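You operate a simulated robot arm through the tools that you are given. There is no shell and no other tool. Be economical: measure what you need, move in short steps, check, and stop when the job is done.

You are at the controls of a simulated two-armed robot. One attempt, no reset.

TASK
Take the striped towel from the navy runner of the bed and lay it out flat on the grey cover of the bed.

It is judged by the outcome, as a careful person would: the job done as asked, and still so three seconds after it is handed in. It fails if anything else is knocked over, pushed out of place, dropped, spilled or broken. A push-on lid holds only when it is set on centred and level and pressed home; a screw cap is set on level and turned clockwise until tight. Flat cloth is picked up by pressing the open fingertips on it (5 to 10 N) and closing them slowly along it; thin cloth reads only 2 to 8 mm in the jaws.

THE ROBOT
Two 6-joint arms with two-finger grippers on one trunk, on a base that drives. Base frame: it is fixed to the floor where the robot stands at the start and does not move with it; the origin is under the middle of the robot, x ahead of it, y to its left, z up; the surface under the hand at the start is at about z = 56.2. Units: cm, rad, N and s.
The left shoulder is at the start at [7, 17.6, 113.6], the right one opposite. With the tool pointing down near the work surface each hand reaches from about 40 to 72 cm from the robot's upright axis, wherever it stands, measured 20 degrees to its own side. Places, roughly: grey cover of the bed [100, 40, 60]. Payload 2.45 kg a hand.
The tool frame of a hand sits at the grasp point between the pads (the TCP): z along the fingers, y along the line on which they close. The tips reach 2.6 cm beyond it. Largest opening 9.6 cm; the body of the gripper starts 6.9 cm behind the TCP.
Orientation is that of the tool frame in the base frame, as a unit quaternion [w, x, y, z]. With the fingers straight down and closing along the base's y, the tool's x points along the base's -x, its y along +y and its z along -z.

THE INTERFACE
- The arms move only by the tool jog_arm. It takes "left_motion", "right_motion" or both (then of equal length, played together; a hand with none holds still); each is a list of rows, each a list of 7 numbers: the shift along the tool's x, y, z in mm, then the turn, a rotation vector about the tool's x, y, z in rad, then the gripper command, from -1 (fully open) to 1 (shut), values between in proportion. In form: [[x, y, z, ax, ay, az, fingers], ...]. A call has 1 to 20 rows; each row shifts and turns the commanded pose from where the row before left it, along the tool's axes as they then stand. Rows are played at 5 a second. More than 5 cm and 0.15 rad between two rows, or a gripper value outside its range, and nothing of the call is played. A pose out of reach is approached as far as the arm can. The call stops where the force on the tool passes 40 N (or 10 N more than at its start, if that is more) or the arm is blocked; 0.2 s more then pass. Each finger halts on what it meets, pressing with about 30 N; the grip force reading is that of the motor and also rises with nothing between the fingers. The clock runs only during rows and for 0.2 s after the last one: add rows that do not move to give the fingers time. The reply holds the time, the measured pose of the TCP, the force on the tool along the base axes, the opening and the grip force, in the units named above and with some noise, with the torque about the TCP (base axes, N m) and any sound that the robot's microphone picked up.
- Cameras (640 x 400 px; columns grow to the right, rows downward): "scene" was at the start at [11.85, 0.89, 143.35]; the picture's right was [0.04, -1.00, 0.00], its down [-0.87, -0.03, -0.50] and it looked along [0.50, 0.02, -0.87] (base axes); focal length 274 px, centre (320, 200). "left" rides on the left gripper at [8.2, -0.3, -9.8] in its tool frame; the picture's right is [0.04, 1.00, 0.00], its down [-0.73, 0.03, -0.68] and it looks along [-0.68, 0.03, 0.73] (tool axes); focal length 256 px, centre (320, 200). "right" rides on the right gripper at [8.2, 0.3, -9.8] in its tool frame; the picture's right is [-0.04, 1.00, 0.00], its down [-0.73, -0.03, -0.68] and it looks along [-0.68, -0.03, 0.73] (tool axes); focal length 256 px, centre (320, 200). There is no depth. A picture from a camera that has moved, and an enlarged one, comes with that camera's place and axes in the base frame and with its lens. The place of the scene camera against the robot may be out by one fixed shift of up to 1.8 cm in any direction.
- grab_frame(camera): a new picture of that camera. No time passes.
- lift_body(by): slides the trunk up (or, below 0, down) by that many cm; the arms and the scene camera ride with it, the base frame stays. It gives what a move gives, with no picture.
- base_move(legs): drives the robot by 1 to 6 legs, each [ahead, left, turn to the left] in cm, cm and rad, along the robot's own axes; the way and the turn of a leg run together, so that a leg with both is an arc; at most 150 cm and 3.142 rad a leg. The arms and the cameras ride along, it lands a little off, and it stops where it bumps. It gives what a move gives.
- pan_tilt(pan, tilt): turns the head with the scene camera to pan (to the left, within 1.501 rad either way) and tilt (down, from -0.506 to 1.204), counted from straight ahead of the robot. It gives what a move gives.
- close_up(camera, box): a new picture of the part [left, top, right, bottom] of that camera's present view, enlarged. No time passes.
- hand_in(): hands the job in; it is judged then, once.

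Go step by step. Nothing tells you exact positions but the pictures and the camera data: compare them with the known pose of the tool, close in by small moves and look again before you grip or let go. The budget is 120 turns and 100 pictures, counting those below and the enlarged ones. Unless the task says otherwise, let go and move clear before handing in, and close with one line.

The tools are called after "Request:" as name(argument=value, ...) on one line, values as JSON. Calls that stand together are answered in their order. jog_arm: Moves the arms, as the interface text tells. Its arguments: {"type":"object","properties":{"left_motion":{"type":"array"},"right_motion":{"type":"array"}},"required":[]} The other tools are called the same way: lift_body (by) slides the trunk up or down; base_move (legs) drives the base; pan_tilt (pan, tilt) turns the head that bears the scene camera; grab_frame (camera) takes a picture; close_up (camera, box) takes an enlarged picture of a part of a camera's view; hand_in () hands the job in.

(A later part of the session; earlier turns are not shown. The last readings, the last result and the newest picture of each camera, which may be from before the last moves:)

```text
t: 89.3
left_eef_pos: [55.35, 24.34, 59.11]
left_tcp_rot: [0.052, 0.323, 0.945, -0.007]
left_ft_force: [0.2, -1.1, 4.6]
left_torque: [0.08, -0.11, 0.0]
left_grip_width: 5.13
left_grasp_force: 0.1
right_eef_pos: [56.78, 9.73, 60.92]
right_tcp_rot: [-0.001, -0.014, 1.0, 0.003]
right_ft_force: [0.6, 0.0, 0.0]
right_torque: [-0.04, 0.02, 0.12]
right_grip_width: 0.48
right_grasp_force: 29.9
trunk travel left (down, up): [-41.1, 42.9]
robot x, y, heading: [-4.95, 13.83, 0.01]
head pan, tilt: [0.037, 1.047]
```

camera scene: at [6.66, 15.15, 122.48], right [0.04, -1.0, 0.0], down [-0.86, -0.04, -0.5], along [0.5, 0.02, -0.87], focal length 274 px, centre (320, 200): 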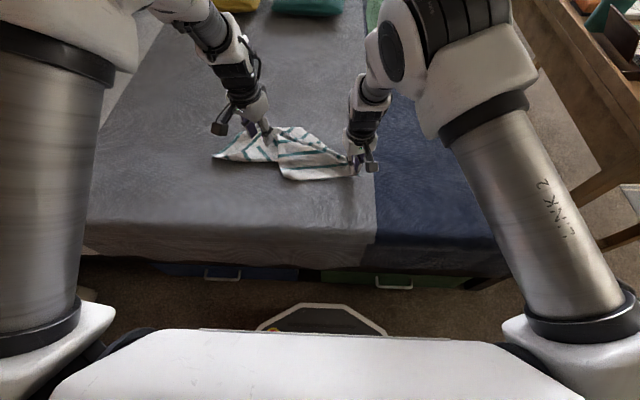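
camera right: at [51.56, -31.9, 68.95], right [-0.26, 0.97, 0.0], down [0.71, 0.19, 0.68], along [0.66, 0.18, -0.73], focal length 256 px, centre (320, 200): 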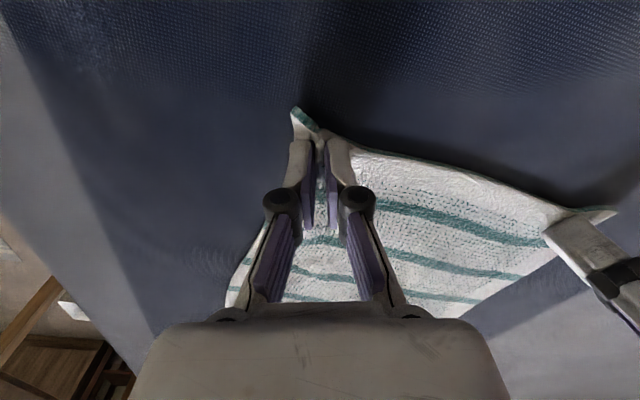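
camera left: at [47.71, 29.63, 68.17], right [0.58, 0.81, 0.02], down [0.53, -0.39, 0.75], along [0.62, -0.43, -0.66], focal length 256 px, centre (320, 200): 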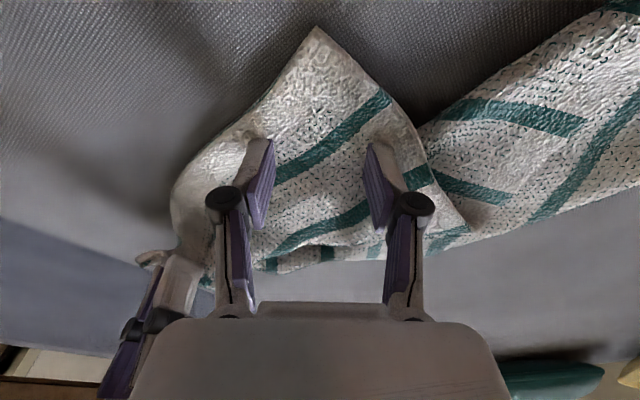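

Request:
jog_arm(left_motion=[[0, 0, 1.5, 0, 0, 0, -0.05], [0, 0, 0.3, 0, 0, 0, 0.02], [0, 0, 0, 0, 0, 0, 0.09], [0, 0, 0, 0, 0, 0, 0.16], [0, 0, 0, 0, 0, 0, 0.23], [0, 0, 0, 0, 0, 0, 0.3], [0, 0, 0, 0, 0, 0, 0.37], [0, 0, 0, 0, 0, 0, 0.44], [0, 0, 0, 0, 0, 0, 0.51], [0, 0, 0, 0, 0, 0, 0.58], [0, 0, 0, 0, 0, 0, 0.65], [0, 0, 0, 0, 0, 0, 0.72], [0, 0, 0, 0, 0, 0, 0.79], [0, 0, 0, 0, 0, 0, 0.86], [0, 0, 0, 0, 0, 0, 0.93], [0, 0, 0, 0, 0, 0, 1], [0, 0, 0, 0, 0, 0, 1]])

Request:
grab_frame(camera="left")

```text
t: 92.9
left_eef_pos: [55.35, 24.44, 58.86]
left_tcp_rot: [0.052, 0.323, 0.945, -0.006]
left_ft_force: [3.9, 3.7, 19.4]
left_torque: [0.15, 0.01, -0.09]
left_grip_width: 0.28
left_grasp_force: 30.7
right_eef_pos: [56.59, 9.75, 61.08]
right_tcp_rot: [-0.001, -0.013, 1.0, 0.003]
right_ft_force: [0.0, -0.5, -0.6]
right_torque: [0.0, 0.01, 0.11]
right_grip_width: 0.49
right_grasp_force: 30.0
trunk travel left (down, up): [-41.1, 42.9]
robot x, y, heading: [-5.37, 14.36, 0.006]
head pan, tilt: [0.037, 1.047]
```

```text
50 pictures are left
camera left: at [47.66, 29.66, 67.7], right [0.58, 0.81, 0.02], down [0.53, -0.39, 0.75], along [0.62, -0.43, -0.66], focal length 256 px, centre (320, 200)
```

left: 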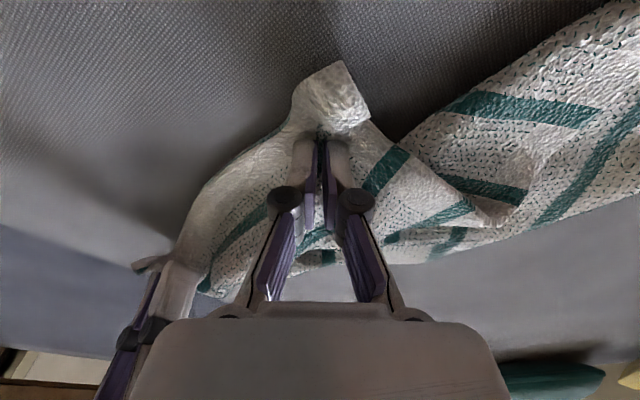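

Held (2.8 mm). I lift gently with the trunk and check.

Request:
lift_body(by=10)

Request:
grab_frame(camera="left")

```text
t: 94.2
left_eef_pos: [55.35, 24.43, 68.73]
left_tcp_rot: [0.051, 0.322, 0.945, -0.008]
left_ft_force: [-0.2, -0.4, 0.4]
left_torque: [-0.04, 0.02, -0.02]
left_grip_width: 0.3
left_grasp_force: 30.2
right_eef_pos: [56.83, 9.75, 71.01]
right_tcp_rot: [-0.002, -0.014, 1.0, 0.003]
right_ft_force: [0.0, -0.1, 1.2]
right_torque: [-0.02, -0.01, 0.12]
right_grip_width: 0.46
right_grasp_force: 30.2
trunk travel left (down, up): [-51.1, 32.9]
robot x, y, heading: [-4.79, 14.52, 0.01]
head pan, tilt: [0.037, 1.047]
```

```text
49 pictures are left
camera left: at [47.76, 29.66, 77.56], right [0.58, 0.81, 0.02], down [0.53, -0.39, 0.75], along [0.62, -0.43, -0.66], focal length 256 px, centre (320, 200)
```

left: 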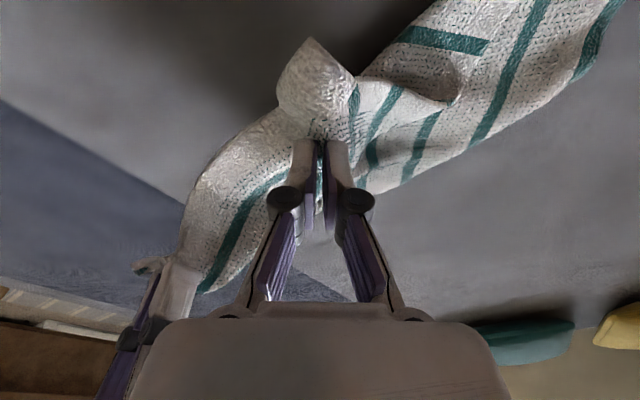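

Request:
lift_body(by=32)

Request:
grab_frame(camera="scene")

Request:
grab_frame(camera="left")

```text
t: 97.4
left_eef_pos: [55.45, 24.48, 100.86]
left_tcp_rot: [0.051, 0.324, 0.945, -0.006]
left_ft_force: [-0.6, 0.3, -0.2]
left_torque: [0.0, -0.01, -0.01]
left_grip_width: 0.27
left_grasp_force: 29.8
right_eef_pos: [56.76, 9.64, 102.99]
right_tcp_rot: [-0.003, -0.014, 1.0, 0.003]
right_ft_force: [-0.1, 0.0, 0.2]
right_torque: [-0.06, 0.03, 0.11]
right_grip_width: 0.48
right_grasp_force: 30.5
trunk travel left (down, up): [-83.1, 0.9]
robot x, y, heading: [-5.12, 14.08, 0.009]
head pan, tilt: [0.037, 1.047]
```

```text
48 pictures are left
camera scene: at [6.9, 15.16, 164.45], right [0.04, -1.0, 0.0], down [-0.87, -0.04, -0.5], along [0.5, 0.02, -0.87], focal length 274 px, centre (320, 200)
```

scene: 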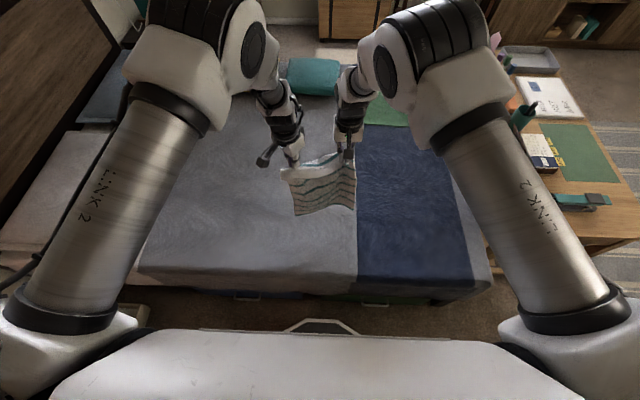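

```text
47 pictures are left
camera left: at [47.76, 29.65, 109.57], right [0.58, 0.81, 0.02], down [0.53, -0.39, 0.75], along [0.62, -0.43, -0.66], focal length 256 px, centre (320, 200)
```

left: 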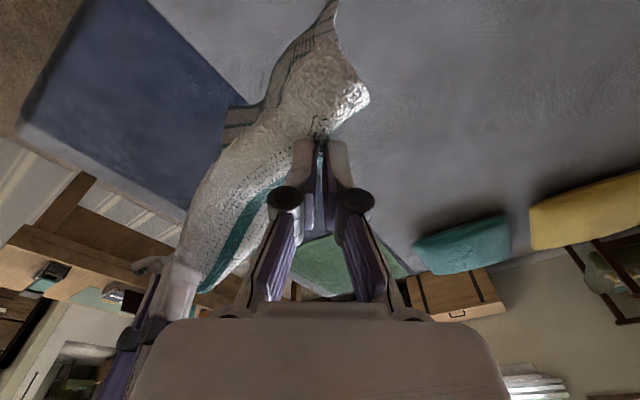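

Both corners are held and the towel hangs as a proper sheet. I move it over the middle of the grey and up to the bed.

Request:
base_move(legs=[[0, 24, 0], [6.8, 0, 0]])

Request:
jog_arm(left_motion=[[-8, 6.1, 0, 0, 0, 0, 1], [-8, 6.1, 0, 0, 0, 0, 1], [-8, 6.1, 0, 0, 0, 0, 1], [-8, 6.1, 0, 0, 0, 0, 1]], right_motion=[[-10, 0, 0, 0, 0, 0, 1], [-10, 0, 0, 0, 0, 0, 1], [-10, 0, 0, 0, 0, 0, 1], [-10, 0, 0, 0, 0, 0, 1]])

```text
t: 99.8
left_eef_pos: [61.6, 48.75, 101.07]
left_tcp_rot: [0.053, 0.322, 0.945, -0.005]
left_ft_force: [-0.1, 0.4, -0.2]
left_torque: [0.01, -0.02, -0.03]
left_grip_width: 0.29
left_grasp_force: 29.3
right_eef_pos: [63.06, 34.17, 103.27]
right_tcp_rot: [-0.001, -0.014, 1.0, 0.002]
right_ft_force: [-0.8, 0.1, 0.2]
right_torque: [0.0, -0.01, 0.1]
right_grip_width: 0.46
right_grasp_force: 29.8
trunk travel left (down, up): [-83.1, 0.9]
robot x, y, heading: [1.61, 38.66, 0.008]
head pan, tilt: [0.037, 1.047]
```

```text
t: 100.8
left_eef_pos: [65.25, 48.48, 101.31]
left_tcp_rot: [0.054, 0.323, 0.945, -0.01]
left_ft_force: [-0.2, 0.0, -0.4]
left_torque: [-0.02, 0.0, -0.03]
left_grip_width: 0.28
left_grasp_force: 30.1
left hand out of reach, approached as far as the arm can: row 4
right_eef_pos: [67.39, 34.04, 102.92]
right_tcp_rot: [-0.003, -0.015, 1.0, 0.002]
right_ft_force: [-0.5, 0.4, -0.5]
right_torque: [-0.03, -0.03, 0.06]
right_grip_width: 0.48
right_grasp_force: 29.9
trunk travel left (down, up): [-83.1, 0.9]
robot x, y, heading: [1.64, 38.6, 0.012]
head pan, tilt: [0.037, 1.047]
```

Request:
jog_arm(left_motion=[[0, 0, 0, -0.061, -0.079, 0, 1], [0, 0, 0, -0.061, -0.079, 0, 1], [0, 0, 0, -0.061, -0.079, 0, 1], [-7.6, 5.8, 3, 0, 0, 0, 1], [-7.6, 5.8, 3, 0, 0, 0, 1], [-7.6, 5.8, 3, 0, 0, 0, 1], [-7.6, 5.8, 3, 0, 0, 0, 1], [-7.6, 5.8, 3, 0, 0, 0, 1]], right_motion=[[0, 0, 0, 0, -0.1, 0, 1], [0, 0, 0, 0, -0.1, 0, 1], [0, 0, 0, 0, -0.1, 0, 1], [-9.5, 0, 3, 0, 0, 0, 1], [-9.5, 0, 3, 0, 0, 0, 1], [-9.5, 0, 3, 0, 0, 0, 1], [-9.5, 0, 3, 0, 0, 0, 1], [0, 0, 0, 0, 0, 0, 1]])

Request:
grab_frame(camera="scene")

```text
t: 102.6
left_eef_pos: [70.18, 48.63, 101.72]
left_tcp_rot: [0.194, 0.314, 0.929, 0.038]
left_ft_force: [-0.4, -0.5, -0.6]
left_torque: [-0.03, 0.0, 0.01]
left_grip_width: 0.21
left_grasp_force: 30.3
right_eef_pos: [71.99, 33.73, 102.79]
right_tcp_rot: [0.146, -0.013, 0.989, 0.005]
right_ft_force: [0.3, 0.7, -1.4]
right_torque: [-0.03, 0.0, 0.08]
right_grip_width: 0.48
right_grasp_force: 30.0
right hand out of reach, approached as far as the arm can: row 3
trunk travel left (down, up): [-83.1, 0.9]
robot x, y, heading: [1.68, 38.25, 0.01]
head pan, tilt: [0.037, 1.047]
```

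```text
46 pictures are left
camera scene: at [13.53, 39.57, 164.45], right [0.05, -1.0, 0.0], down [-0.87, -0.04, -0.5], along [0.5, 0.02, -0.87], focal length 274 px, centre (320, 200)
```

scene: 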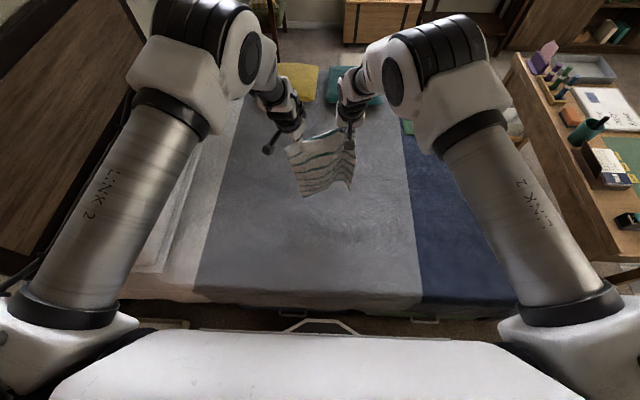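

Request:
jog_arm(left_motion=[[-7.6, 5.8, 3, 0, 0, 0, 1], [-7.6, 5.8, 3, 0, 0, 0, 1], [-7.6, 5.8, 3, 0, 0, 0, 1], [0, 0, 0, 0, 0, 0, 1]], right_motion=[[-9.5, 0, 3, 0, 0, 0, 1], [-9.5, 0, 3, 0, 0, 0, 1], [0, 0, 0, 0, 0, 0, 1], [0, 0, 0, 0, 0, 0, 1]])

Request:
lift_body(by=-9)

Request:
grab_frame(camera="scene")

```text
t: 103.6
left_eef_pos: [70.88, 49.26, 102.69]
left_tcp_rot: [0.194, 0.315, 0.928, 0.037]
left_ft_force: [0.2, -0.9, -1.2]
left_torque: [-0.02, -0.02, -0.03]
left_grip_width: 0.16
left_grasp_force: 30.5
left hand out of reach, approached as far as the arm can: row 1, 2, 3
right_eef_pos: [74.07, 33.71, 102.61]
right_tcp_rot: [0.147, -0.014, 0.989, 0.005]
right_ft_force: [0.7, 0.5, 0.3]
right_torque: [-0.03, 0.01, 0.1]
right_grip_width: 0.46
right_grasp_force: 29.9
trunk travel left (down, up): [-83.1, 0.9]
robot x, y, heading: [1.52, 38.68, 0.008]
head pan, tilt: [0.037, 1.047]
```

```text
t: 104.8
left_eef_pos: [70.87, 49.33, 93.72]
left_tcp_rot: [0.195, 0.314, 0.928, 0.036]
left_ft_force: [0.3, -0.5, -0.4]
left_torque: [0.02, 0.03, -0.01]
left_grip_width: 0.18
left_grasp_force: 30.0
right_eef_pos: [74.0, 33.79, 93.67]
right_tcp_rot: [0.146, -0.014, 0.989, 0.004]
right_ft_force: [-0.6, 0.6, -0.4]
right_torque: [-0.04, 0.02, 0.11]
right_grip_width: 0.49
right_grasp_force: 29.7
trunk travel left (down, up): [-74.1, 9.9]
robot x, y, heading: [1.78, 38.84, 0.005]
head pan, tilt: [0.037, 1.047]
```

```text
45 pictures are left
camera scene: at [13.51, 39.51, 155.46], right [0.05, -1.0, 0.0], down [-0.87, -0.04, -0.5], along [0.5, 0.02, -0.87], focal length 274 px, centre (320, 200)
```

scene: 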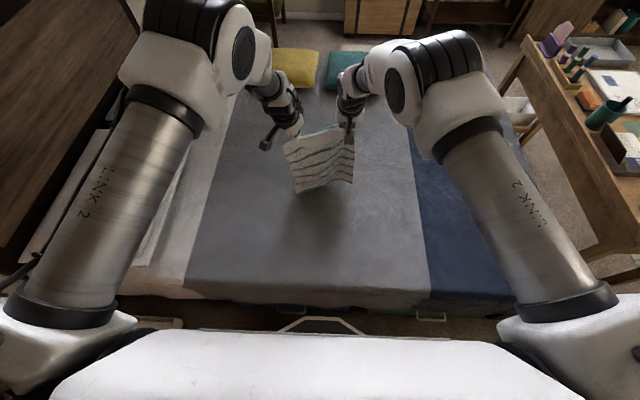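

Request:
lift_body(by=-5)

Request:
base_move(legs=[[-6, 0, 0]])

Request:
lift_body(by=-7)

Request:
grab_frame(camera="scene")

```text
t: 105.8
left_eef_pos: [70.84, 49.31, 88.74]
left_tcp_rot: [0.195, 0.315, 0.928, 0.037]
left_ft_force: [-0.1, -0.4, -0.2]
left_torque: [0.0, 0.01, 0.01]
left_grip_width: 0.21
left_grasp_force: 30.0
right_eef_pos: [73.99, 33.78, 88.65]
right_tcp_rot: [0.146, -0.014, 0.989, 0.005]
right_ft_force: [0.0, -0.1, 0.2]
right_torque: [-0.03, 0.03, 0.07]
right_grip_width: 0.49
right_grasp_force: 30.0
trunk travel left (down, up): [-69.1, 14.9]
robot x, y, heading: [1.59, 38.4, 0.012]
head pan, tilt: [0.037, 1.047]
```

```text
t: 106.7
left_eef_pos: [64.91, 49.34, 88.63]
left_tcp_rot: [0.193, 0.315, 0.929, 0.036]
left_ft_force: [-0.2, -0.7, 0.2]
left_torque: [-0.01, -0.01, -0.01]
left_grip_width: 0.21
left_grasp_force: 30.1
right_eef_pos: [68.01, 33.75, 88.56]
right_tcp_rot: [0.146, -0.014, 0.989, 0.004]
right_ft_force: [0.0, 0.7, -0.3]
right_torque: [-0.06, -0.01, 0.09]
right_grip_width: 0.49
right_grasp_force: 30.0
trunk travel left (down, up): [-69.1, 14.9]
robot x, y, heading: [-4.25, 38.39, 0.013]
head pan, tilt: [0.037, 1.047]
```

```text
t: 107.8
left_eef_pos: [64.68, 49.37, 81.71]
left_tcp_rot: [0.195, 0.315, 0.928, 0.037]
left_ft_force: [-0.4, 0.4, -0.4]
left_torque: [-0.01, 0.02, -0.03]
left_grip_width: 0.19
left_grasp_force: 30.1
right_eef_pos: [67.93, 33.79, 81.63]
right_tcp_rot: [0.146, -0.013, 0.989, 0.004]
right_ft_force: [0.4, 0.8, 0.0]
right_torque: [-0.04, 0.01, 0.07]
right_grip_width: 0.49
right_grasp_force: 30.0
trunk travel left (down, up): [-62.1, 21.9]
robot x, y, heading: [-4.18, 38.51, 0.01]
head pan, tilt: [0.037, 1.047]
```

```text
44 pictures are left
camera scene: at [7.47, 39.47, 143.46], right [0.05, -1.0, 0.0], down [-0.86, -0.04, -0.5], along [0.5, 0.02, -0.87], focal length 274 px, centre (320, 200)
```

scene: 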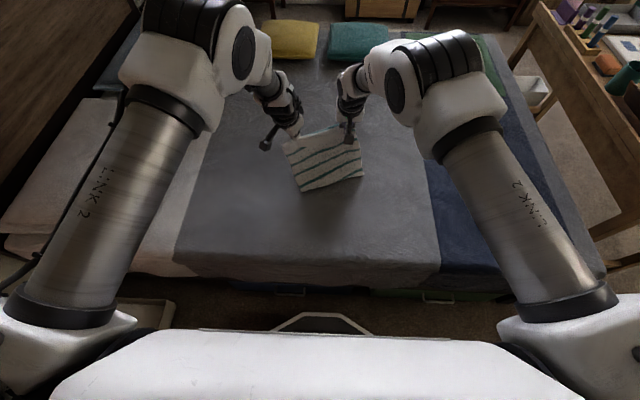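

Request:
grab_frame(camera="left")

Request:
close_up(camera="scene", box=[240, 100, 400, 210])

```text
43 pictures are left
camera left: at [54.79, 54.53, 87.81], right [0.54, 0.82, 0.18], down [0.29, -0.38, 0.88], along [0.79, -0.42, -0.44], focal length 256 px, centre (320, 200)
```

left: 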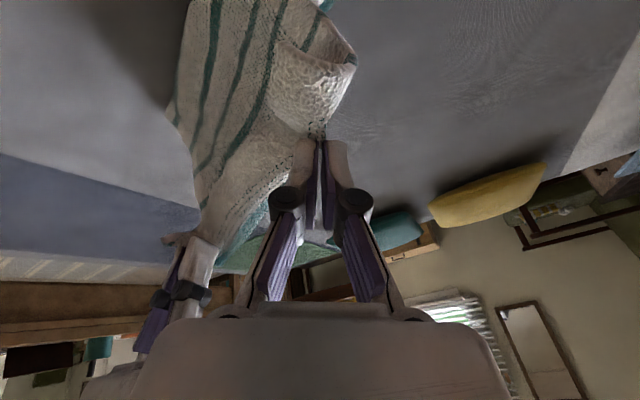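

```text
3.64 times, centred on (320, 155) of scene
camera zoom: at [7.47, 39.47, 143.46], right [0.05, -1.0, 0.0], down [-0.86, -0.04, -0.5], along [0.5, 0.02, -0.87], focal length 997 px, centre (320, 364)
```

zoom: 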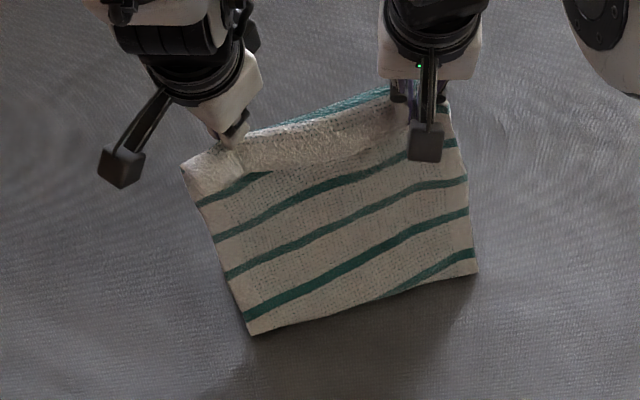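

The remaining length seems to be laid forward, behind the fold, which is what I want. I even up the two hands and go on backing and lowering.

Request:
jog_arm(right_motion=[[10, 0, -3, 0, 0, 0, 1], [10, 0, -3, 0, 0, 0, 1], [10, 0, -3, 0, 0, 0, 1]])

Request:
base_move(legs=[[-8, 0, 0]])

Request:
lift_body(by=-7)

Request:
grab_frame(camera="scene")

```text
t: 108.6
left_eef_pos: [64.84, 49.29, 81.69]
left_tcp_rot: [0.195, 0.315, 0.928, 0.036]
left_ft_force: [-0.2, -0.1, -0.1]
left_torque: [0.0, -0.05, -0.01]
left_grip_width: 0.18
left_grasp_force: 30.2
right_eef_pos: [64.85, 33.79, 81.87]
right_tcp_rot: [0.147, -0.013, 0.989, 0.006]
right_ft_force: [-0.2, -0.2, 0.0]
right_torque: [-0.06, 0.06, 0.12]
right_grip_width: 0.49
right_grasp_force: 29.8
trunk travel left (down, up): [-62.1, 21.9]
robot x, y, heading: [-4.34, 38.2, 0.005]
head pan, tilt: [0.037, 1.047]
```

```text
t: 109.7
left_eef_pos: [56.73, 49.16, 81.64]
left_tcp_rot: [0.195, 0.315, 0.928, 0.037]
left_ft_force: [-0.3, 0.1, -0.2]
left_torque: [0.02, -0.01, -0.01]
left_grip_width: 0.18
left_grasp_force: 30.0
right_eef_pos: [56.76, 33.61, 81.73]
right_tcp_rot: [0.147, -0.013, 0.989, 0.005]
right_ft_force: [0.9, 0.3, -0.8]
right_torque: [-0.04, -0.01, 0.1]
right_grip_width: 0.48
right_grasp_force: 29.7
trunk travel left (down, up): [-62.1, 21.9]
robot x, y, heading: [-12.51, 38.05, 0.014]
head pan, tilt: [0.037, 1.047]
```

```text
t: 110.8
left_eef_pos: [56.72, 49.12, 74.74]
left_tcp_rot: [0.195, 0.314, 0.928, 0.037]
left_ft_force: [-0.2, -0.4, 0.2]
left_torque: [0.02, -0.03, 0.01]
left_grip_width: 0.17
left_grasp_force: 29.7
right_eef_pos: [56.85, 33.6, 74.84]
right_tcp_rot: [0.148, -0.014, 0.989, 0.005]
right_ft_force: [0.2, 0.5, -0.1]
right_torque: [0.0, -0.03, 0.05]
right_grip_width: 0.47
right_grasp_force: 29.9
trunk travel left (down, up): [-55.1, 28.9]
robot x, y, heading: [-12.72, 38.18, 0.007]
head pan, tilt: [0.037, 1.047]
```

```text
41 pictures are left
camera scene: at [-0.6, 39.39, 136.46], right [0.05, -1.0, 0.0], down [-0.86, -0.04, -0.5], along [0.5, 0.02, -0.87], focal length 274 px, centre (320, 200)
```

scene: 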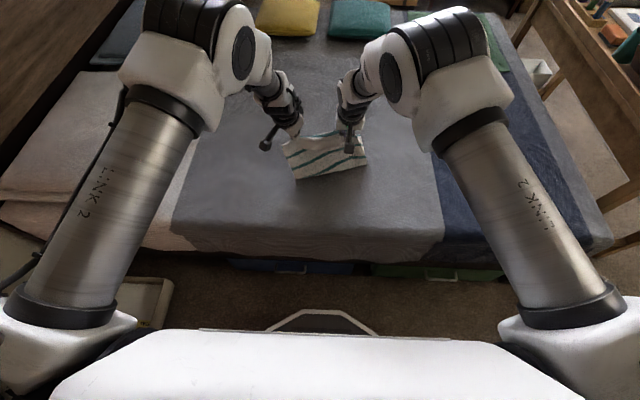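

Request:
grab_frame(camera="left")

Request:
close_up(camera="scene", box=[250, 90, 400, 190])

```text
40 pictures are left
camera left: at [46.73, 54.46, 80.83], right [0.54, 0.82, 0.18], down [0.29, -0.38, 0.88], along [0.79, -0.42, -0.44], focal length 256 px, centre (320, 200)
```

left: 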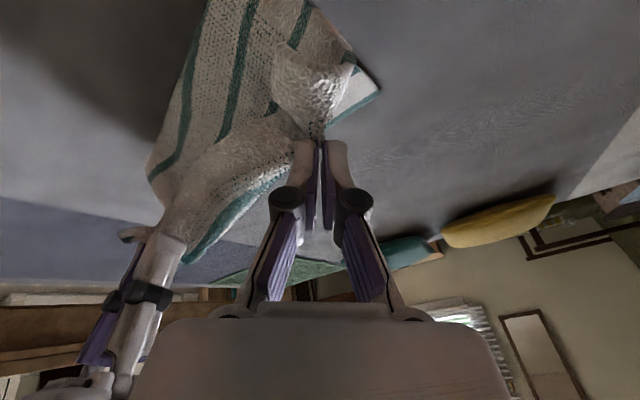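

```text
4.00 times, centred on (325, 140) of scene
camera zoom: at [-0.6, 39.39, 136.46], right [0.05, -1.0, 0.0], down [-0.86, -0.04, -0.5], along [0.5, 0.02, -0.87], focal length 1096 px, centre (300, 440)
```

zoom: 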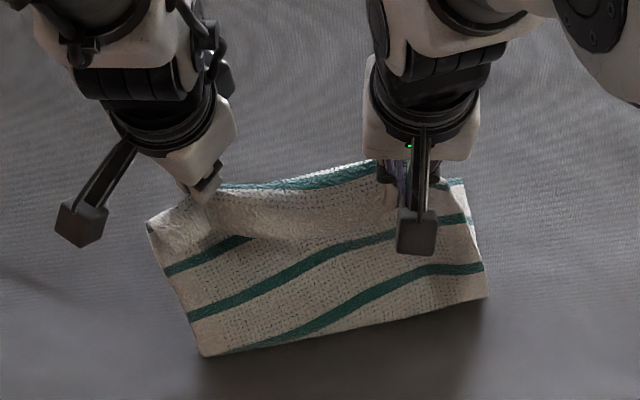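

The far-left corner lies at about (71, 52), stretched away from me. I continue.

Request:
base_move(legs=[[-7, 0, 0]])

Request:
lift_body(by=-7)

Request:
base_move(legs=[[-6, 0, 0]])

Request:
lift_body(by=-3)

Request:
grab_frame(camera="scene")

Request:
grab_frame(camera="left")

```text
t: 111.8
left_eef_pos: [49.76, 49.1, 74.7]
left_tcp_rot: [0.194, 0.315, 0.928, 0.037]
left_ft_force: [0.0, 0.0, 0.0]
left_torque: [0.02, -0.03, -0.01]
left_grip_width: 0.19
left_grasp_force: 30.3
right_eef_pos: [49.75, 33.56, 75.02]
right_tcp_rot: [0.147, -0.013, 0.989, 0.004]
right_ft_force: [-0.9, 0.6, -0.4]
right_torque: [0.01, -0.02, 0.07]
right_grip_width: 0.46
right_grasp_force: 29.6
trunk travel left (down, up): [-55.1, 28.9]
robot x, y, heading: [-19.55, 38.28, 0.011]
head pan, tilt: [0.037, 1.047]
```

```text
t: 112.8
left_eef_pos: [49.71, 49.0, 67.67]
left_tcp_rot: [0.195, 0.314, 0.929, 0.036]
left_ft_force: [0.5, -0.2, -0.9]
left_torque: [0.02, 0.0, -0.04]
left_grip_width: 0.18
left_grasp_force: 30.4
right_eef_pos: [49.86, 33.43, 67.9]
right_tcp_rot: [0.148, -0.014, 0.989, 0.006]
right_ft_force: [-0.1, -0.5, 0.3]
right_torque: [-0.02, -0.01, 0.08]
right_grip_width: 0.47
right_grasp_force: 29.3
trunk travel left (down, up): [-48.1, 35.9]
robot x, y, heading: [-19.22, 38.19, 0.013]
head pan, tilt: [0.037, 1.047]
```

```text
t: 113.8
left_eef_pos: [43.63, 49.16, 67.9]
left_tcp_rot: [0.195, 0.315, 0.928, 0.037]
left_ft_force: [-0.2, 0.1, 0.3]
left_torque: [-0.03, -0.03, 0.0]
left_grip_width: 0.18
left_grasp_force: 29.8
right_eef_pos: [43.85, 33.54, 67.9]
right_tcp_rot: [0.148, -0.013, 0.989, 0.005]
right_ft_force: [-0.7, 0.6, 0.5]
right_torque: [-0.02, -0.03, 0.02]
right_grip_width: 0.49
right_grasp_force: 30.2
trunk travel left (down, up): [-48.1, 35.9]
robot x, y, heading: [-25.77, 38.1, 0.013]
head pan, tilt: [0.037, 1.047]
```

```text
t: 114.6
left_eef_pos: [43.79, 49.2, 64.6]
left_tcp_rot: [0.194, 0.314, 0.929, 0.036]
left_ft_force: [-0.5, 0.4, 0.0]
left_torque: [0.05, -0.01, 0.0]
left_grip_width: 0.2
left_grasp_force: 30.3
right_eef_pos: [43.8, 33.57, 64.78]
right_tcp_rot: [0.148, -0.014, 0.989, 0.006]
right_ft_force: [0.1, -0.6, -1.0]
right_torque: [-0.06, 0.0, 0.05]
right_grip_width: 0.5
right_grasp_force: 29.7
trunk travel left (down, up): [-45.1, 38.9]
robot x, y, heading: [-25.46, 38.55, 0.01]
head pan, tilt: [0.037, 1.047]
```

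```text
38 pictures are left
camera scene: at [-13.54, 39.27, 126.45], right [0.05, -1.0, 0.0], down [-0.87, -0.04, -0.5], along [0.5, 0.02, -0.87], focal length 274 px, centre (320, 200)
```

scene: 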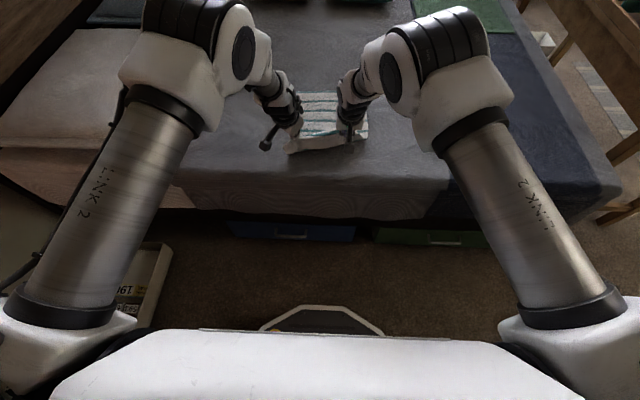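

```text
37 pictures are left
camera left: at [33.77, 54.35, 70.81], right [0.54, 0.82, 0.18], down [0.29, -0.38, 0.88], along [0.79, -0.42, -0.44], focal length 256 px, centre (320, 200)
```

left: 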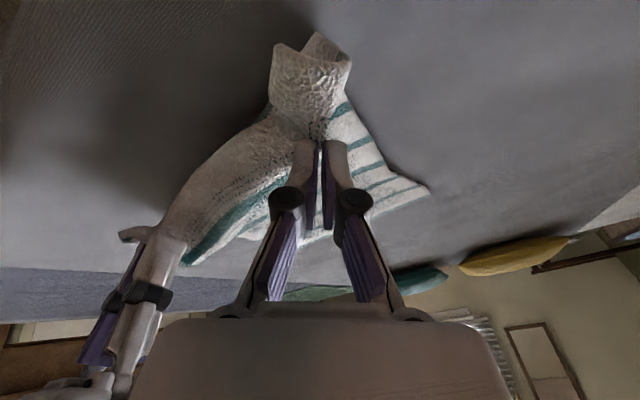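

Request:
close_up(camera="scene", box=[180, 80, 460, 250])

```text
2.29 times, centred on (320, 165) of scene
camera zoom: at [-13.54, 39.27, 126.45], right [0.05, -1.0, 0.0], down [-0.87, -0.04, -0.5], along [0.5, 0.02, -0.87], focal length 626 px, centre (320, 280)
```

zoom: 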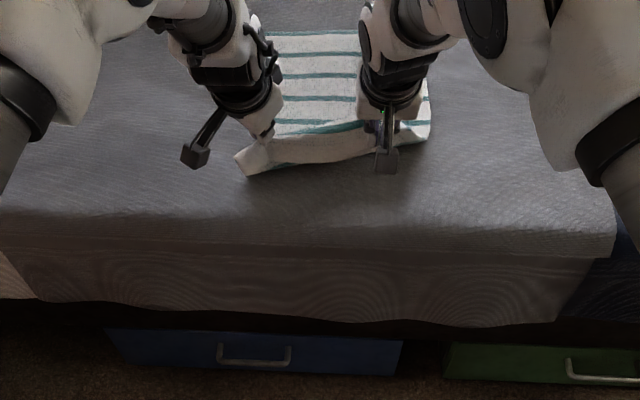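

The far edge is at x≈71, so fully extended the near edge would sit on the rounded rim (x 31–37). I set the near corners down at about x 41, release, then drag the towel forward by pressing on its far part.

Request:
base_move(legs=[[-3, 0, 0]])

Request:
lift_body(by=-4)

Request:
base_move(legs=[[-2, 0, 0]])

Request:
lift_body(by=-1)

Request:
grab_frame(camera="left")

Request:
grab_frame(camera="right")

```text
t: 115.4
left_eef_pos: [40.91, 49.11, 64.64]
left_tcp_rot: [0.195, 0.315, 0.928, 0.036]
left_ft_force: [-0.7, 0.6, 1.0]
left_torque: [0.02, -0.01, 0.04]
left_grip_width: 0.18
left_grasp_force: 29.5
right_eef_pos: [40.9, 33.53, 64.96]
right_tcp_rot: [0.148, -0.014, 0.989, 0.006]
right_ft_force: [-0.9, -0.2, 0.2]
right_torque: [-0.04, -0.01, 0.07]
right_grip_width: 0.52
right_grasp_force: 29.9
trunk travel left (down, up): [-45.1, 38.9]
robot x, y, heading: [-28.15, 38.56, 0.012]
head pan, tilt: [0.037, 1.047]
```

```text
t: 116.2
left_eef_pos: [40.91, 49.09, 60.71]
left_tcp_rot: [0.195, 0.315, 0.928, 0.037]
left_ft_force: [0.3, -0.5, 0.2]
left_torque: [0.0, -0.01, -0.01]
left_grip_width: 0.21
left_grasp_force: 30.1
right_eef_pos: [41.02, 33.53, 60.85]
right_tcp_rot: [0.148, -0.014, 0.989, 0.006]
right_ft_force: [-0.1, 0.2, 0.1]
right_torque: [0.01, -0.02, 0.08]
right_grip_width: 0.48
right_grasp_force: 29.7
trunk travel left (down, up): [-41.1, 42.9]
robot x, y, heading: [-28.36, 38.27, 0.012]
head pan, tilt: [0.037, 1.047]
```

```text
t: 117.0
left_eef_pos: [38.8, 49.0, 60.74]
left_tcp_rot: [0.195, 0.314, 0.928, 0.037]
left_ft_force: [0.3, -0.4, -0.1]
left_torque: [-0.01, -0.03, 0.01]
left_grip_width: 0.19
left_grasp_force: 29.5
right_eef_pos: [38.91, 33.52, 60.93]
right_tcp_rot: [0.148, -0.013, 0.989, 0.005]
right_ft_force: [-0.3, -0.4, 0.5]
right_torque: [-0.02, -0.05, 0.06]
right_grip_width: 0.5
right_grasp_force: 30.4
trunk travel left (down, up): [-41.1, 42.9]
robot x, y, heading: [-30.6, 38.14, 0.01]
head pan, tilt: [0.037, 1.047]
```

```text
t: 117.6
left_eef_pos: [38.87, 48.95, 59.71]
left_tcp_rot: [0.195, 0.315, 0.928, 0.037]
left_ft_force: [0.7, 0.4, 1.1]
left_torque: [0.0, -0.04, 0.03]
left_grip_width: 0.19
left_grasp_force: 30.0
right_eef_pos: [38.99, 33.42, 59.78]
right_tcp_rot: [0.147, -0.014, 0.989, 0.005]
right_ft_force: [0.2, -0.1, -0.5]
right_torque: [-0.05, -0.05, 0.07]
right_grip_width: 0.48
right_grasp_force: 30.0
trunk travel left (down, up): [-40.1, 43.9]
robot x, y, heading: [-30.38, 38.25, 0.008]
head pan, tilt: [0.037, 1.047]
```

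```text
35 pictures are left
camera left: at [28.87, 54.3, 65.84], right [0.54, 0.82, 0.18], down [0.29, -0.38, 0.88], along [0.79, -0.42, -0.44], focal length 256 px, centre (320, 200)
```

left: 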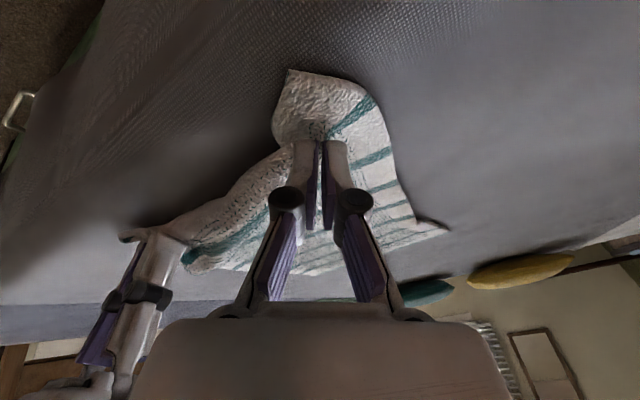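

```text
34 pictures are left
camera right: at [28.28, 33.48, 66.91], right [0.01, 1.0, 0.02], down [0.5, -0.02, 0.86], along [0.86, 0.0, -0.5], focal length 256 px, centre (320, 200)
```

right: 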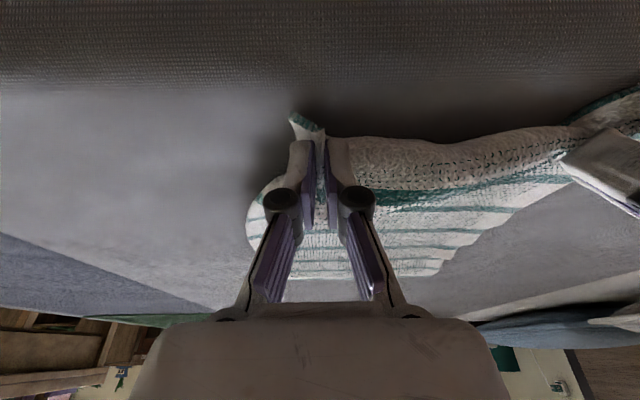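

I stretch the near edge sideways a little, then release both and rise.

Request:
jog_arm(left_motion=[[3, 4, 0, 0, 0, 0, 1], [3, 4, 0, 0, 0, 0, 1], [3, 4, 0, 0, 0, 0, 1], [3, 4, 0, 0, 0, 0, 1], [0, 0, 0, 0, 0, 0, 0.7], [0, 0, 0, 0, 0, 0, 0.4], [0, 0, 0, 0, 0, 0, 0.2], [0, 0, 0, 0, 0, 0, 0.2], [0, 0, -30, 0, 0, 0, 0.2], [0, 0, -40, 0, 0, 0, 0.2]], right_motion=[[0, -5, 0, 0, 0, 0, 1], [0, -5, 0, 0, 0, 0, 1], [0, -5, 0, 0, 0, 0, 1], [0, -5, 0, 0, 0, 0, 1], [0, 0, 0, 0, 0, 0, 0.7], [0, 0, 0, 0, 0, 0, 0.4], [0, 0, 0, 0, 0, 0, 0.2], [0, 0, 0, 0, 0, 0, 0.2], [0, 0, -30, 0, 0, 0, 0.2], [0, 0, -40, 0, 0, 0, 0.2]])

Request:
lift_body(by=22)

Request:
grab_frame(camera="scene")

Request:
grab_frame(camera="right")

```text
t: 119.8
left_eef_pos: [36.22, 51.42, 66.06]
left_tcp_rot: [0.194, 0.314, 0.928, 0.038]
left_ft_force: [-0.3, -0.5, 0.0]
left_torque: [0.01, -0.01, 0.0]
left_grip_width: 3.83
left_grasp_force: 0.1
right_eef_pos: [36.95, 31.36, 66.52]
right_tcp_rot: [0.148, -0.014, 0.989, 0.005]
right_ft_force: [0.8, 0.9, -0.8]
right_torque: [-0.02, -0.05, -0.03]
right_grip_width: 3.84
right_grasp_force: 0.1
trunk travel left (down, up): [-40.1, 43.9]
robot x, y, heading: [-30.1, 38.07, 0.007]
head pan, tilt: [0.037, 1.047]
```

```text
t: 122.1
left_eef_pos: [36.39, 51.31, 87.82]
left_tcp_rot: [0.195, 0.315, 0.928, 0.037]
left_ft_force: [-0.7, 0.2, 0.8]
left_torque: [0.02, 0.0, -0.01]
left_grip_width: 3.83
left_grasp_force: 0.0
right_eef_pos: [37.07, 31.32, 88.38]
right_tcp_rot: [0.147, -0.013, 0.989, 0.005]
right_ft_force: [-0.2, 0.1, -0.2]
right_torque: [0.0, -0.02, 0.0]
right_grip_width: 3.85
right_grasp_force: 0.0
trunk travel left (down, up): [-62.1, 21.9]
robot x, y, heading: [-30.0, 38.11, 0.009]
head pan, tilt: [0.037, 1.047]
```

```text
33 pictures are left
camera scene: at [-18.4, 39.22, 143.45], right [0.05, -1.0, 0.0], down [-0.87, -0.04, -0.5], along [0.5, 0.02, -0.87], focal length 274 px, centre (320, 200)
```

scene: 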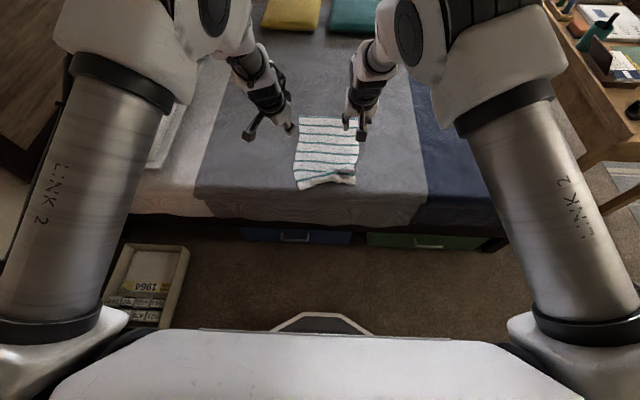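

```text
32 pictures are left
camera right: at [26.37, 31.42, 95.47], right [0.01, 1.0, 0.02], down [0.5, -0.02, 0.86], along [0.86, 0.0, -0.5], focal length 256 px, centre (320, 200)
```

right: 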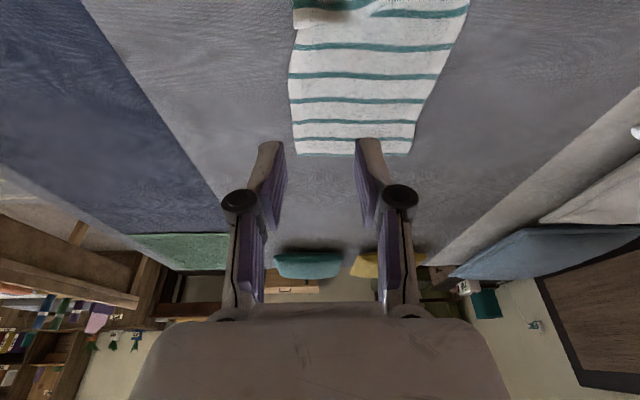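

Excellent — it's almost flat already. I look closer at the near end.

Request:
close_up(camera="scene", box=[260, 100, 400, 210])

```text
3.64 times, centred on (330, 155) of scene
camera zoom: at [-18.4, 39.22, 143.45], right [0.05, -1.0, 0.0], down [-0.87, -0.04, -0.5], along [0.5, 0.02, -0.87], focal length 997 px, centre (284, 364)
```

zoom: 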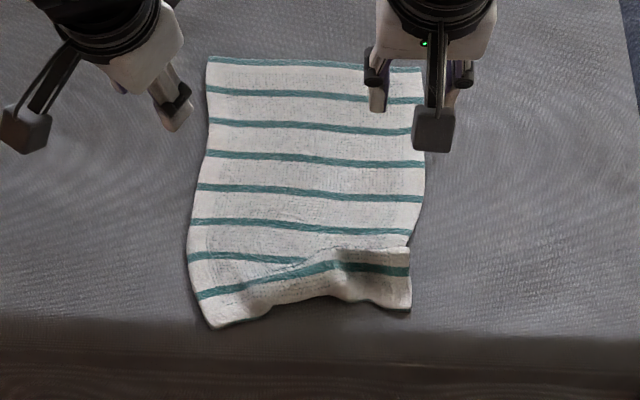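

The towel is nearly flat; there is one pleat at the near right, and the near edge is close to the rim. I'll go to the far end, press both hands on it and drag it forward to pull out the pleat.

Request:
base_move(legs=[[27.5, -3, 0]])

Request:
jog_arm(left_motion=[[-7.6, 5.8, 3, 0, 0, 0, 0.2], [-7.6, 5.8, 3, 0, 0, 0, 0.2], [-4, 3, 1.5, 0, 0, 0, 0.2], [0, 0, 0, 0, 0, 0, 0.2], [0, 0, 0, 0, 0, 0, 0.2]], right_motion=[[-9.5, 0, 3, 0, 0, 0, 0.2], [-9.5, 0, 3, 0, 0, 0, 0.2], [-9.5, 0, 3, 0, 0, 0, 0.2], [-9.5, 0, 3, 0, 0, 0, 0.2], [-9.5, 0, 3, 0, 0, 0, 0.2]])

Request:
lift_body(by=-22)

Request:
grab_frame(camera="left")

Request:
grab_frame(camera="right")

```text
t: 124.0
left_eef_pos: [63.17, 48.41, 87.88]
left_tcp_rot: [0.195, 0.316, 0.928, 0.037]
left_ft_force: [0.3, 0.9, -0.2]
left_torque: [-0.03, 0.0, 0.02]
left_grip_width: 3.84
left_grasp_force: 0.0
right_eef_pos: [63.82, 28.42, 88.48]
right_tcp_rot: [0.148, -0.013, 0.989, 0.005]
right_ft_force: [-0.3, -0.5, -0.2]
right_torque: [0.01, 0.05, -0.02]
right_grip_width: 3.87
right_grasp_force: 0.1
trunk travel left (down, up): [-62.1, 21.9]
robot x, y, heading: [-3.31, 35.29, 0.015]
head pan, tilt: [0.037, 1.047]
```

```text
t: 125.2
left_eef_pos: [65.73, 48.41, 88.12]
left_tcp_rot: [0.194, 0.316, 0.928, 0.037]
left_ft_force: [0.0, -1.0, 0.7]
left_torque: [0.03, -0.03, 0.03]
left_grip_width: 3.83
left_grasp_force: 0.1
right_eef_pos: [68.93, 28.48, 88.31]
right_tcp_rot: [0.147, -0.012, 0.989, 0.005]
right_ft_force: [0.2, -0.1, 0.8]
right_torque: [0.02, -0.02, 0.0]
right_grip_width: 3.84
right_grasp_force: 0.1
trunk travel left (down, up): [-62.1, 21.9]
robot x, y, heading: [-2.97, 35.29, 0.005]
head pan, tilt: [0.037, 1.047]
```

```text
t: 127.6
left_eef_pos: [65.71, 48.32, 66.14]
left_tcp_rot: [0.195, 0.316, 0.928, 0.037]
left_ft_force: [-0.4, -0.7, -0.5]
left_torque: [-0.01, 0.0, 0.01]
left_grip_width: 3.86
left_grasp_force: 0.0
right_eef_pos: [68.84, 28.6, 66.42]
right_tcp_rot: [0.147, -0.013, 0.989, 0.006]
right_ft_force: [-0.7, 0.9, -0.5]
right_torque: [-0.01, 0.0, 0.03]
right_grip_width: 3.83
right_grasp_force: 0.1
trunk travel left (down, up): [-40.1, 43.9]
robot x, y, heading: [-3.88, 35.39, 0.005]
head pan, tilt: [0.037, 1.047]
```

```text
30 pictures are left
camera left: at [55.66, 53.64, 72.29], right [0.54, 0.82, 0.18], down [0.29, -0.38, 0.88], along [0.79, -0.43, -0.44], focal length 256 px, centre (320, 200)
```

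left: 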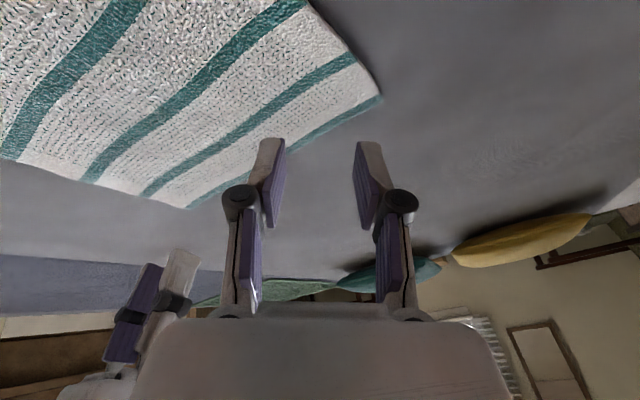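

```text
29 pictures are left
camera right: at [58.13, 28.56, 73.45], right [0.01, 1.0, 0.02], down [0.5, -0.02, 0.86], along [0.86, 0.0, -0.5], focal length 256 px, centre (320, 200)
```

right: 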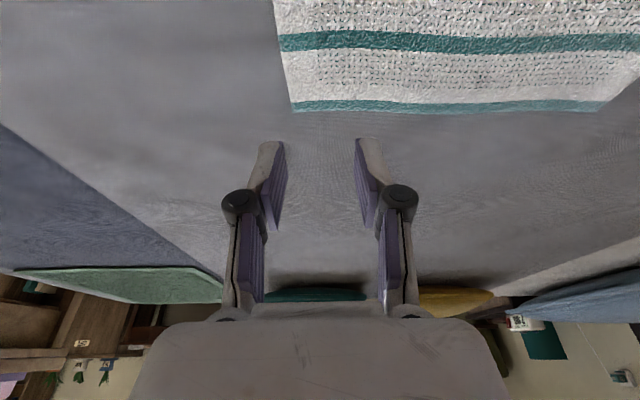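

Request:
jog_arm(left_motion=[[0, 0, 0, 0, 0, 0, 0.5], [0, 0, 0, 0, 0, 0, 0.5], [0, 0, 0, 0, 0, 0, 0.5]], right_motion=[[0, 5, 0, 0, 0, 0, 0.5], [0, 5, 0, 0, 0, 0, 0.5], [0, 3, 1.5, 0, 0, 0, 0.5]])

Request:
lift_body(by=-6.8)

Request:
lift_body(by=-0.4)

```text
t: 128.4
left_eef_pos: [65.67, 48.3, 66.05]
left_tcp_rot: [0.195, 0.315, 0.928, 0.036]
left_ft_force: [-0.3, 0.5, 0.0]
left_torque: [0.04, -0.01, -0.01]
left_grip_width: 2.39
left_grasp_force: 0.0
right_eef_pos: [68.82, 29.79, 66.28]
right_tcp_rot: [0.148, -0.011, 0.989, 0.006]
right_ft_force: [0.6, -0.3, 0.3]
right_torque: [0.01, -0.02, 0.01]
right_grip_width: 2.39
right_grasp_force: 0.0
trunk travel left (down, up): [-40.1, 43.9]
robot x, y, heading: [-3.37, 35.55, 0.01]
head pan, tilt: [0.037, 1.047]
```

```text
t: 129.4
left_eef_pos: [65.65, 48.37, 59.28]
left_tcp_rot: [0.195, 0.316, 0.928, 0.036]
left_ft_force: [-0.2, -0.2, 4.5]
left_torque: [-0.04, 0.06, 0.02]
left_grip_width: 2.38
left_grasp_force: 0.1
right_eef_pos: [68.83, 29.74, 59.4]
right_tcp_rot: [0.148, -0.012, 0.989, 0.005]
right_ft_force: [-0.1, -0.2, -0.5]
right_torque: [-0.02, 0.03, 0.01]
right_grip_width: 2.4
right_grasp_force: 0.0
trunk travel left (down, up): [-33.3, 50.7]
robot x, y, heading: [-3.39, 35.13, 0.01]
head pan, tilt: [0.037, 1.047]
```

```text
t: 130.0
left_eef_pos: [65.68, 48.28, 59.25]
left_tcp_rot: [0.197, 0.316, 0.927, 0.037]
left_ft_force: [-1.3, -6.5, 17.0]
left_torque: [-0.35, 0.17, 0.0]
left_grip_width: 2.71
left_grasp_force: 1.9
right_eef_pos: [68.81, 29.78, 59.35]
right_tcp_rot: [0.149, -0.012, 0.989, 0.005]
right_ft_force: [0.9, 1.3, 0.9]
right_torque: [0.01, -0.01, -0.02]
right_grip_width: 2.37
right_grasp_force: 0.0
trunk travel left (down, up): [-32.9, 51.1]
robot x, y, heading: [-3.42, 35.39, 0.01]
head pan, tilt: [0.037, 1.047]
```

Request:
jog_arm(left_motion=[[0, 0, -1.2, 0, 0, 0, 0.5], [0, 0, 0, 0, 0, 0, 0.5]], right_motion=[[0, 0, 2.5, 0, 0, 0, 0.5], [0, 0, 0, 0, 0, 0, 0.5]])

```text
t: 130.6
left_eef_pos: [65.33, 48.39, 59.22]
left_tcp_rot: [0.197, 0.315, 0.928, 0.037]
left_ft_force: [2.0, -5.4, 9.2]
left_torque: [-0.2, -0.04, 0.01]
left_grip_width: 2.55
left_grasp_force: 0.9
right_eef_pos: [68.75, 29.6, 59.19]
right_tcp_rot: [0.15, -0.012, 0.989, 0.004]
right_ft_force: [-7.5, -2.0, 11.5]
right_torque: [-0.05, 0.22, 0.0]
right_grip_width: 2.44
right_grasp_force: 0.2
trunk travel left (down, up): [-32.9, 51.1]
robot x, y, heading: [-3.51, 35.26, 0.004]
head pan, tilt: [0.037, 1.047]
```

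Both hands press at about 10 N. I drag forward 5 cm with the base, then lift off and look.

Request:
base_move(legs=[[5, 0, 0]])

Request:
grab_frame(camera="right")

Request:
grab_frame(camera="scene")

```text
t: 131.5
left_eef_pos: [70.5, 48.43, 59.25]
left_tcp_rot: [0.196, 0.316, 0.928, 0.037]
left_ft_force: [-0.7, -2.3, 8.7]
left_torque: [-0.12, 0.07, 0.04]
left_grip_width: 2.6
left_grasp_force: 0.8
right_eef_pos: [73.87, 29.81, 59.2]
right_tcp_rot: [0.15, -0.012, 0.989, 0.005]
right_ft_force: [3.4, 0.7, 11.7]
right_torque: [-0.05, -0.06, 0.03]
right_grip_width: 2.49
right_grasp_force: 0.4
trunk travel left (down, up): [-32.9, 51.1]
robot x, y, heading: [1.62, 35.57, 0.005]
head pan, tilt: [0.037, 1.047]
```

```text
28 pictures are left
camera right: at [63.27, 29.86, 66.1], right [0.01, 1.0, 0.02], down [0.5, -0.02, 0.87], along [0.87, 0.0, -0.5], focal length 256 px, centre (320, 200)
```

right: 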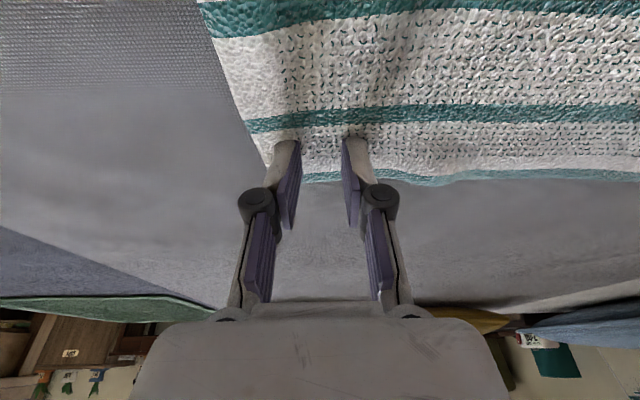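

```text
27 pictures are left
camera scene: at [13.27, 36.4, 114.28], right [0.04, -1.0, 0.0], down [-0.86, -0.04, -0.5], along [0.5, 0.02, -0.86], focal length 274 px, centre (320, 200)
```

scene: 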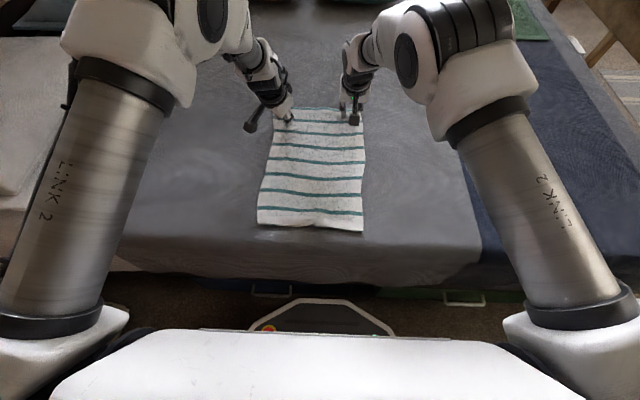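

The pull worked and the pleat is gone. I lift off and inspect.

Request:
lift_body(by=30)

Request:
base_move(legs=[[-14, 0, 0]])

Request:
close_up(camera="scene", box=[220, 60, 420, 230])

```text
t: 134.5
left_eef_pos: [70.76, 48.42, 89.09]
left_tcp_rot: [0.195, 0.315, 0.928, 0.036]
left_ft_force: [0.5, -0.2, -0.1]
left_torque: [0.01, 0.02, 0.01]
left_grip_width: 2.4
left_grasp_force: 0.2
right_eef_pos: [74.04, 29.8, 88.83]
right_tcp_rot: [0.149, -0.011, 0.989, 0.005]
right_ft_force: [-0.2, -0.8, 0.3]
right_torque: [-0.01, -0.01, -0.01]
right_grip_width: 2.4
right_grasp_force: 0.0
trunk travel left (down, up): [-62.9, 21.1]
robot x, y, heading: [1.76, 35.53, 0.006]
head pan, tilt: [0.037, 1.047]
```

```text
t: 135.8
left_eef_pos: [56.76, 48.09, 89.02]
left_tcp_rot: [0.195, 0.317, 0.927, 0.036]
left_ft_force: [0.0, 1.2, 0.9]
left_torque: [0.05, 0.01, 0.0]
left_grip_width: 2.41
left_grasp_force: 0.0
right_eef_pos: [60.05, 29.49, 88.95]
right_tcp_rot: [0.148, -0.011, 0.989, 0.005]
right_ft_force: [-0.7, 0.7, 0.5]
right_torque: [0.0, -0.02, 0.01]
right_grip_width: 2.38
right_grasp_force: 0.1
trunk travel left (down, up): [-62.9, 21.1]
robot x, y, heading: [-12.71, 34.88, 0.005]
head pan, tilt: [0.037, 1.047]
```

```text
2.35 times, centred on (320, 145) of scene
camera zoom: at [-0.55, 36.32, 144.24], right [0.04, -1.0, 0.0], down [-0.87, -0.04, -0.5], along [0.5, 0.02, -0.87], focal length 645 px, centre (320, 329)
```

zoom: 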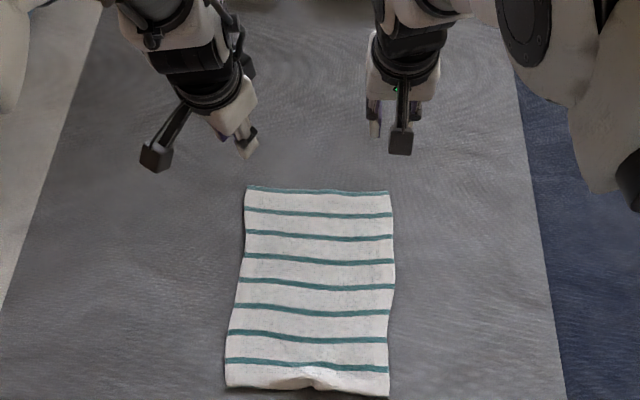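

Request:
close_up(camera="scene", box=[275, 170, 365, 240])

```text
5.71 times, centred on (320, 205) of scene
camera zoom: at [-0.55, 36.32, 144.24], right [0.04, -1.0, 0.0], down [-0.87, -0.04, -0.5], along [0.5, 0.02, -0.87], focal length 1566 px, centre (320, 171)
```

zoom: 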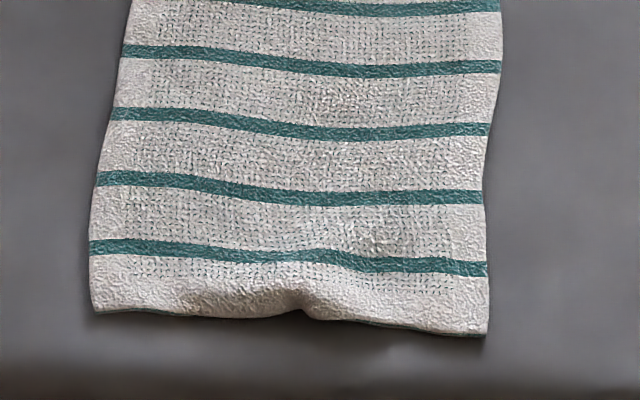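

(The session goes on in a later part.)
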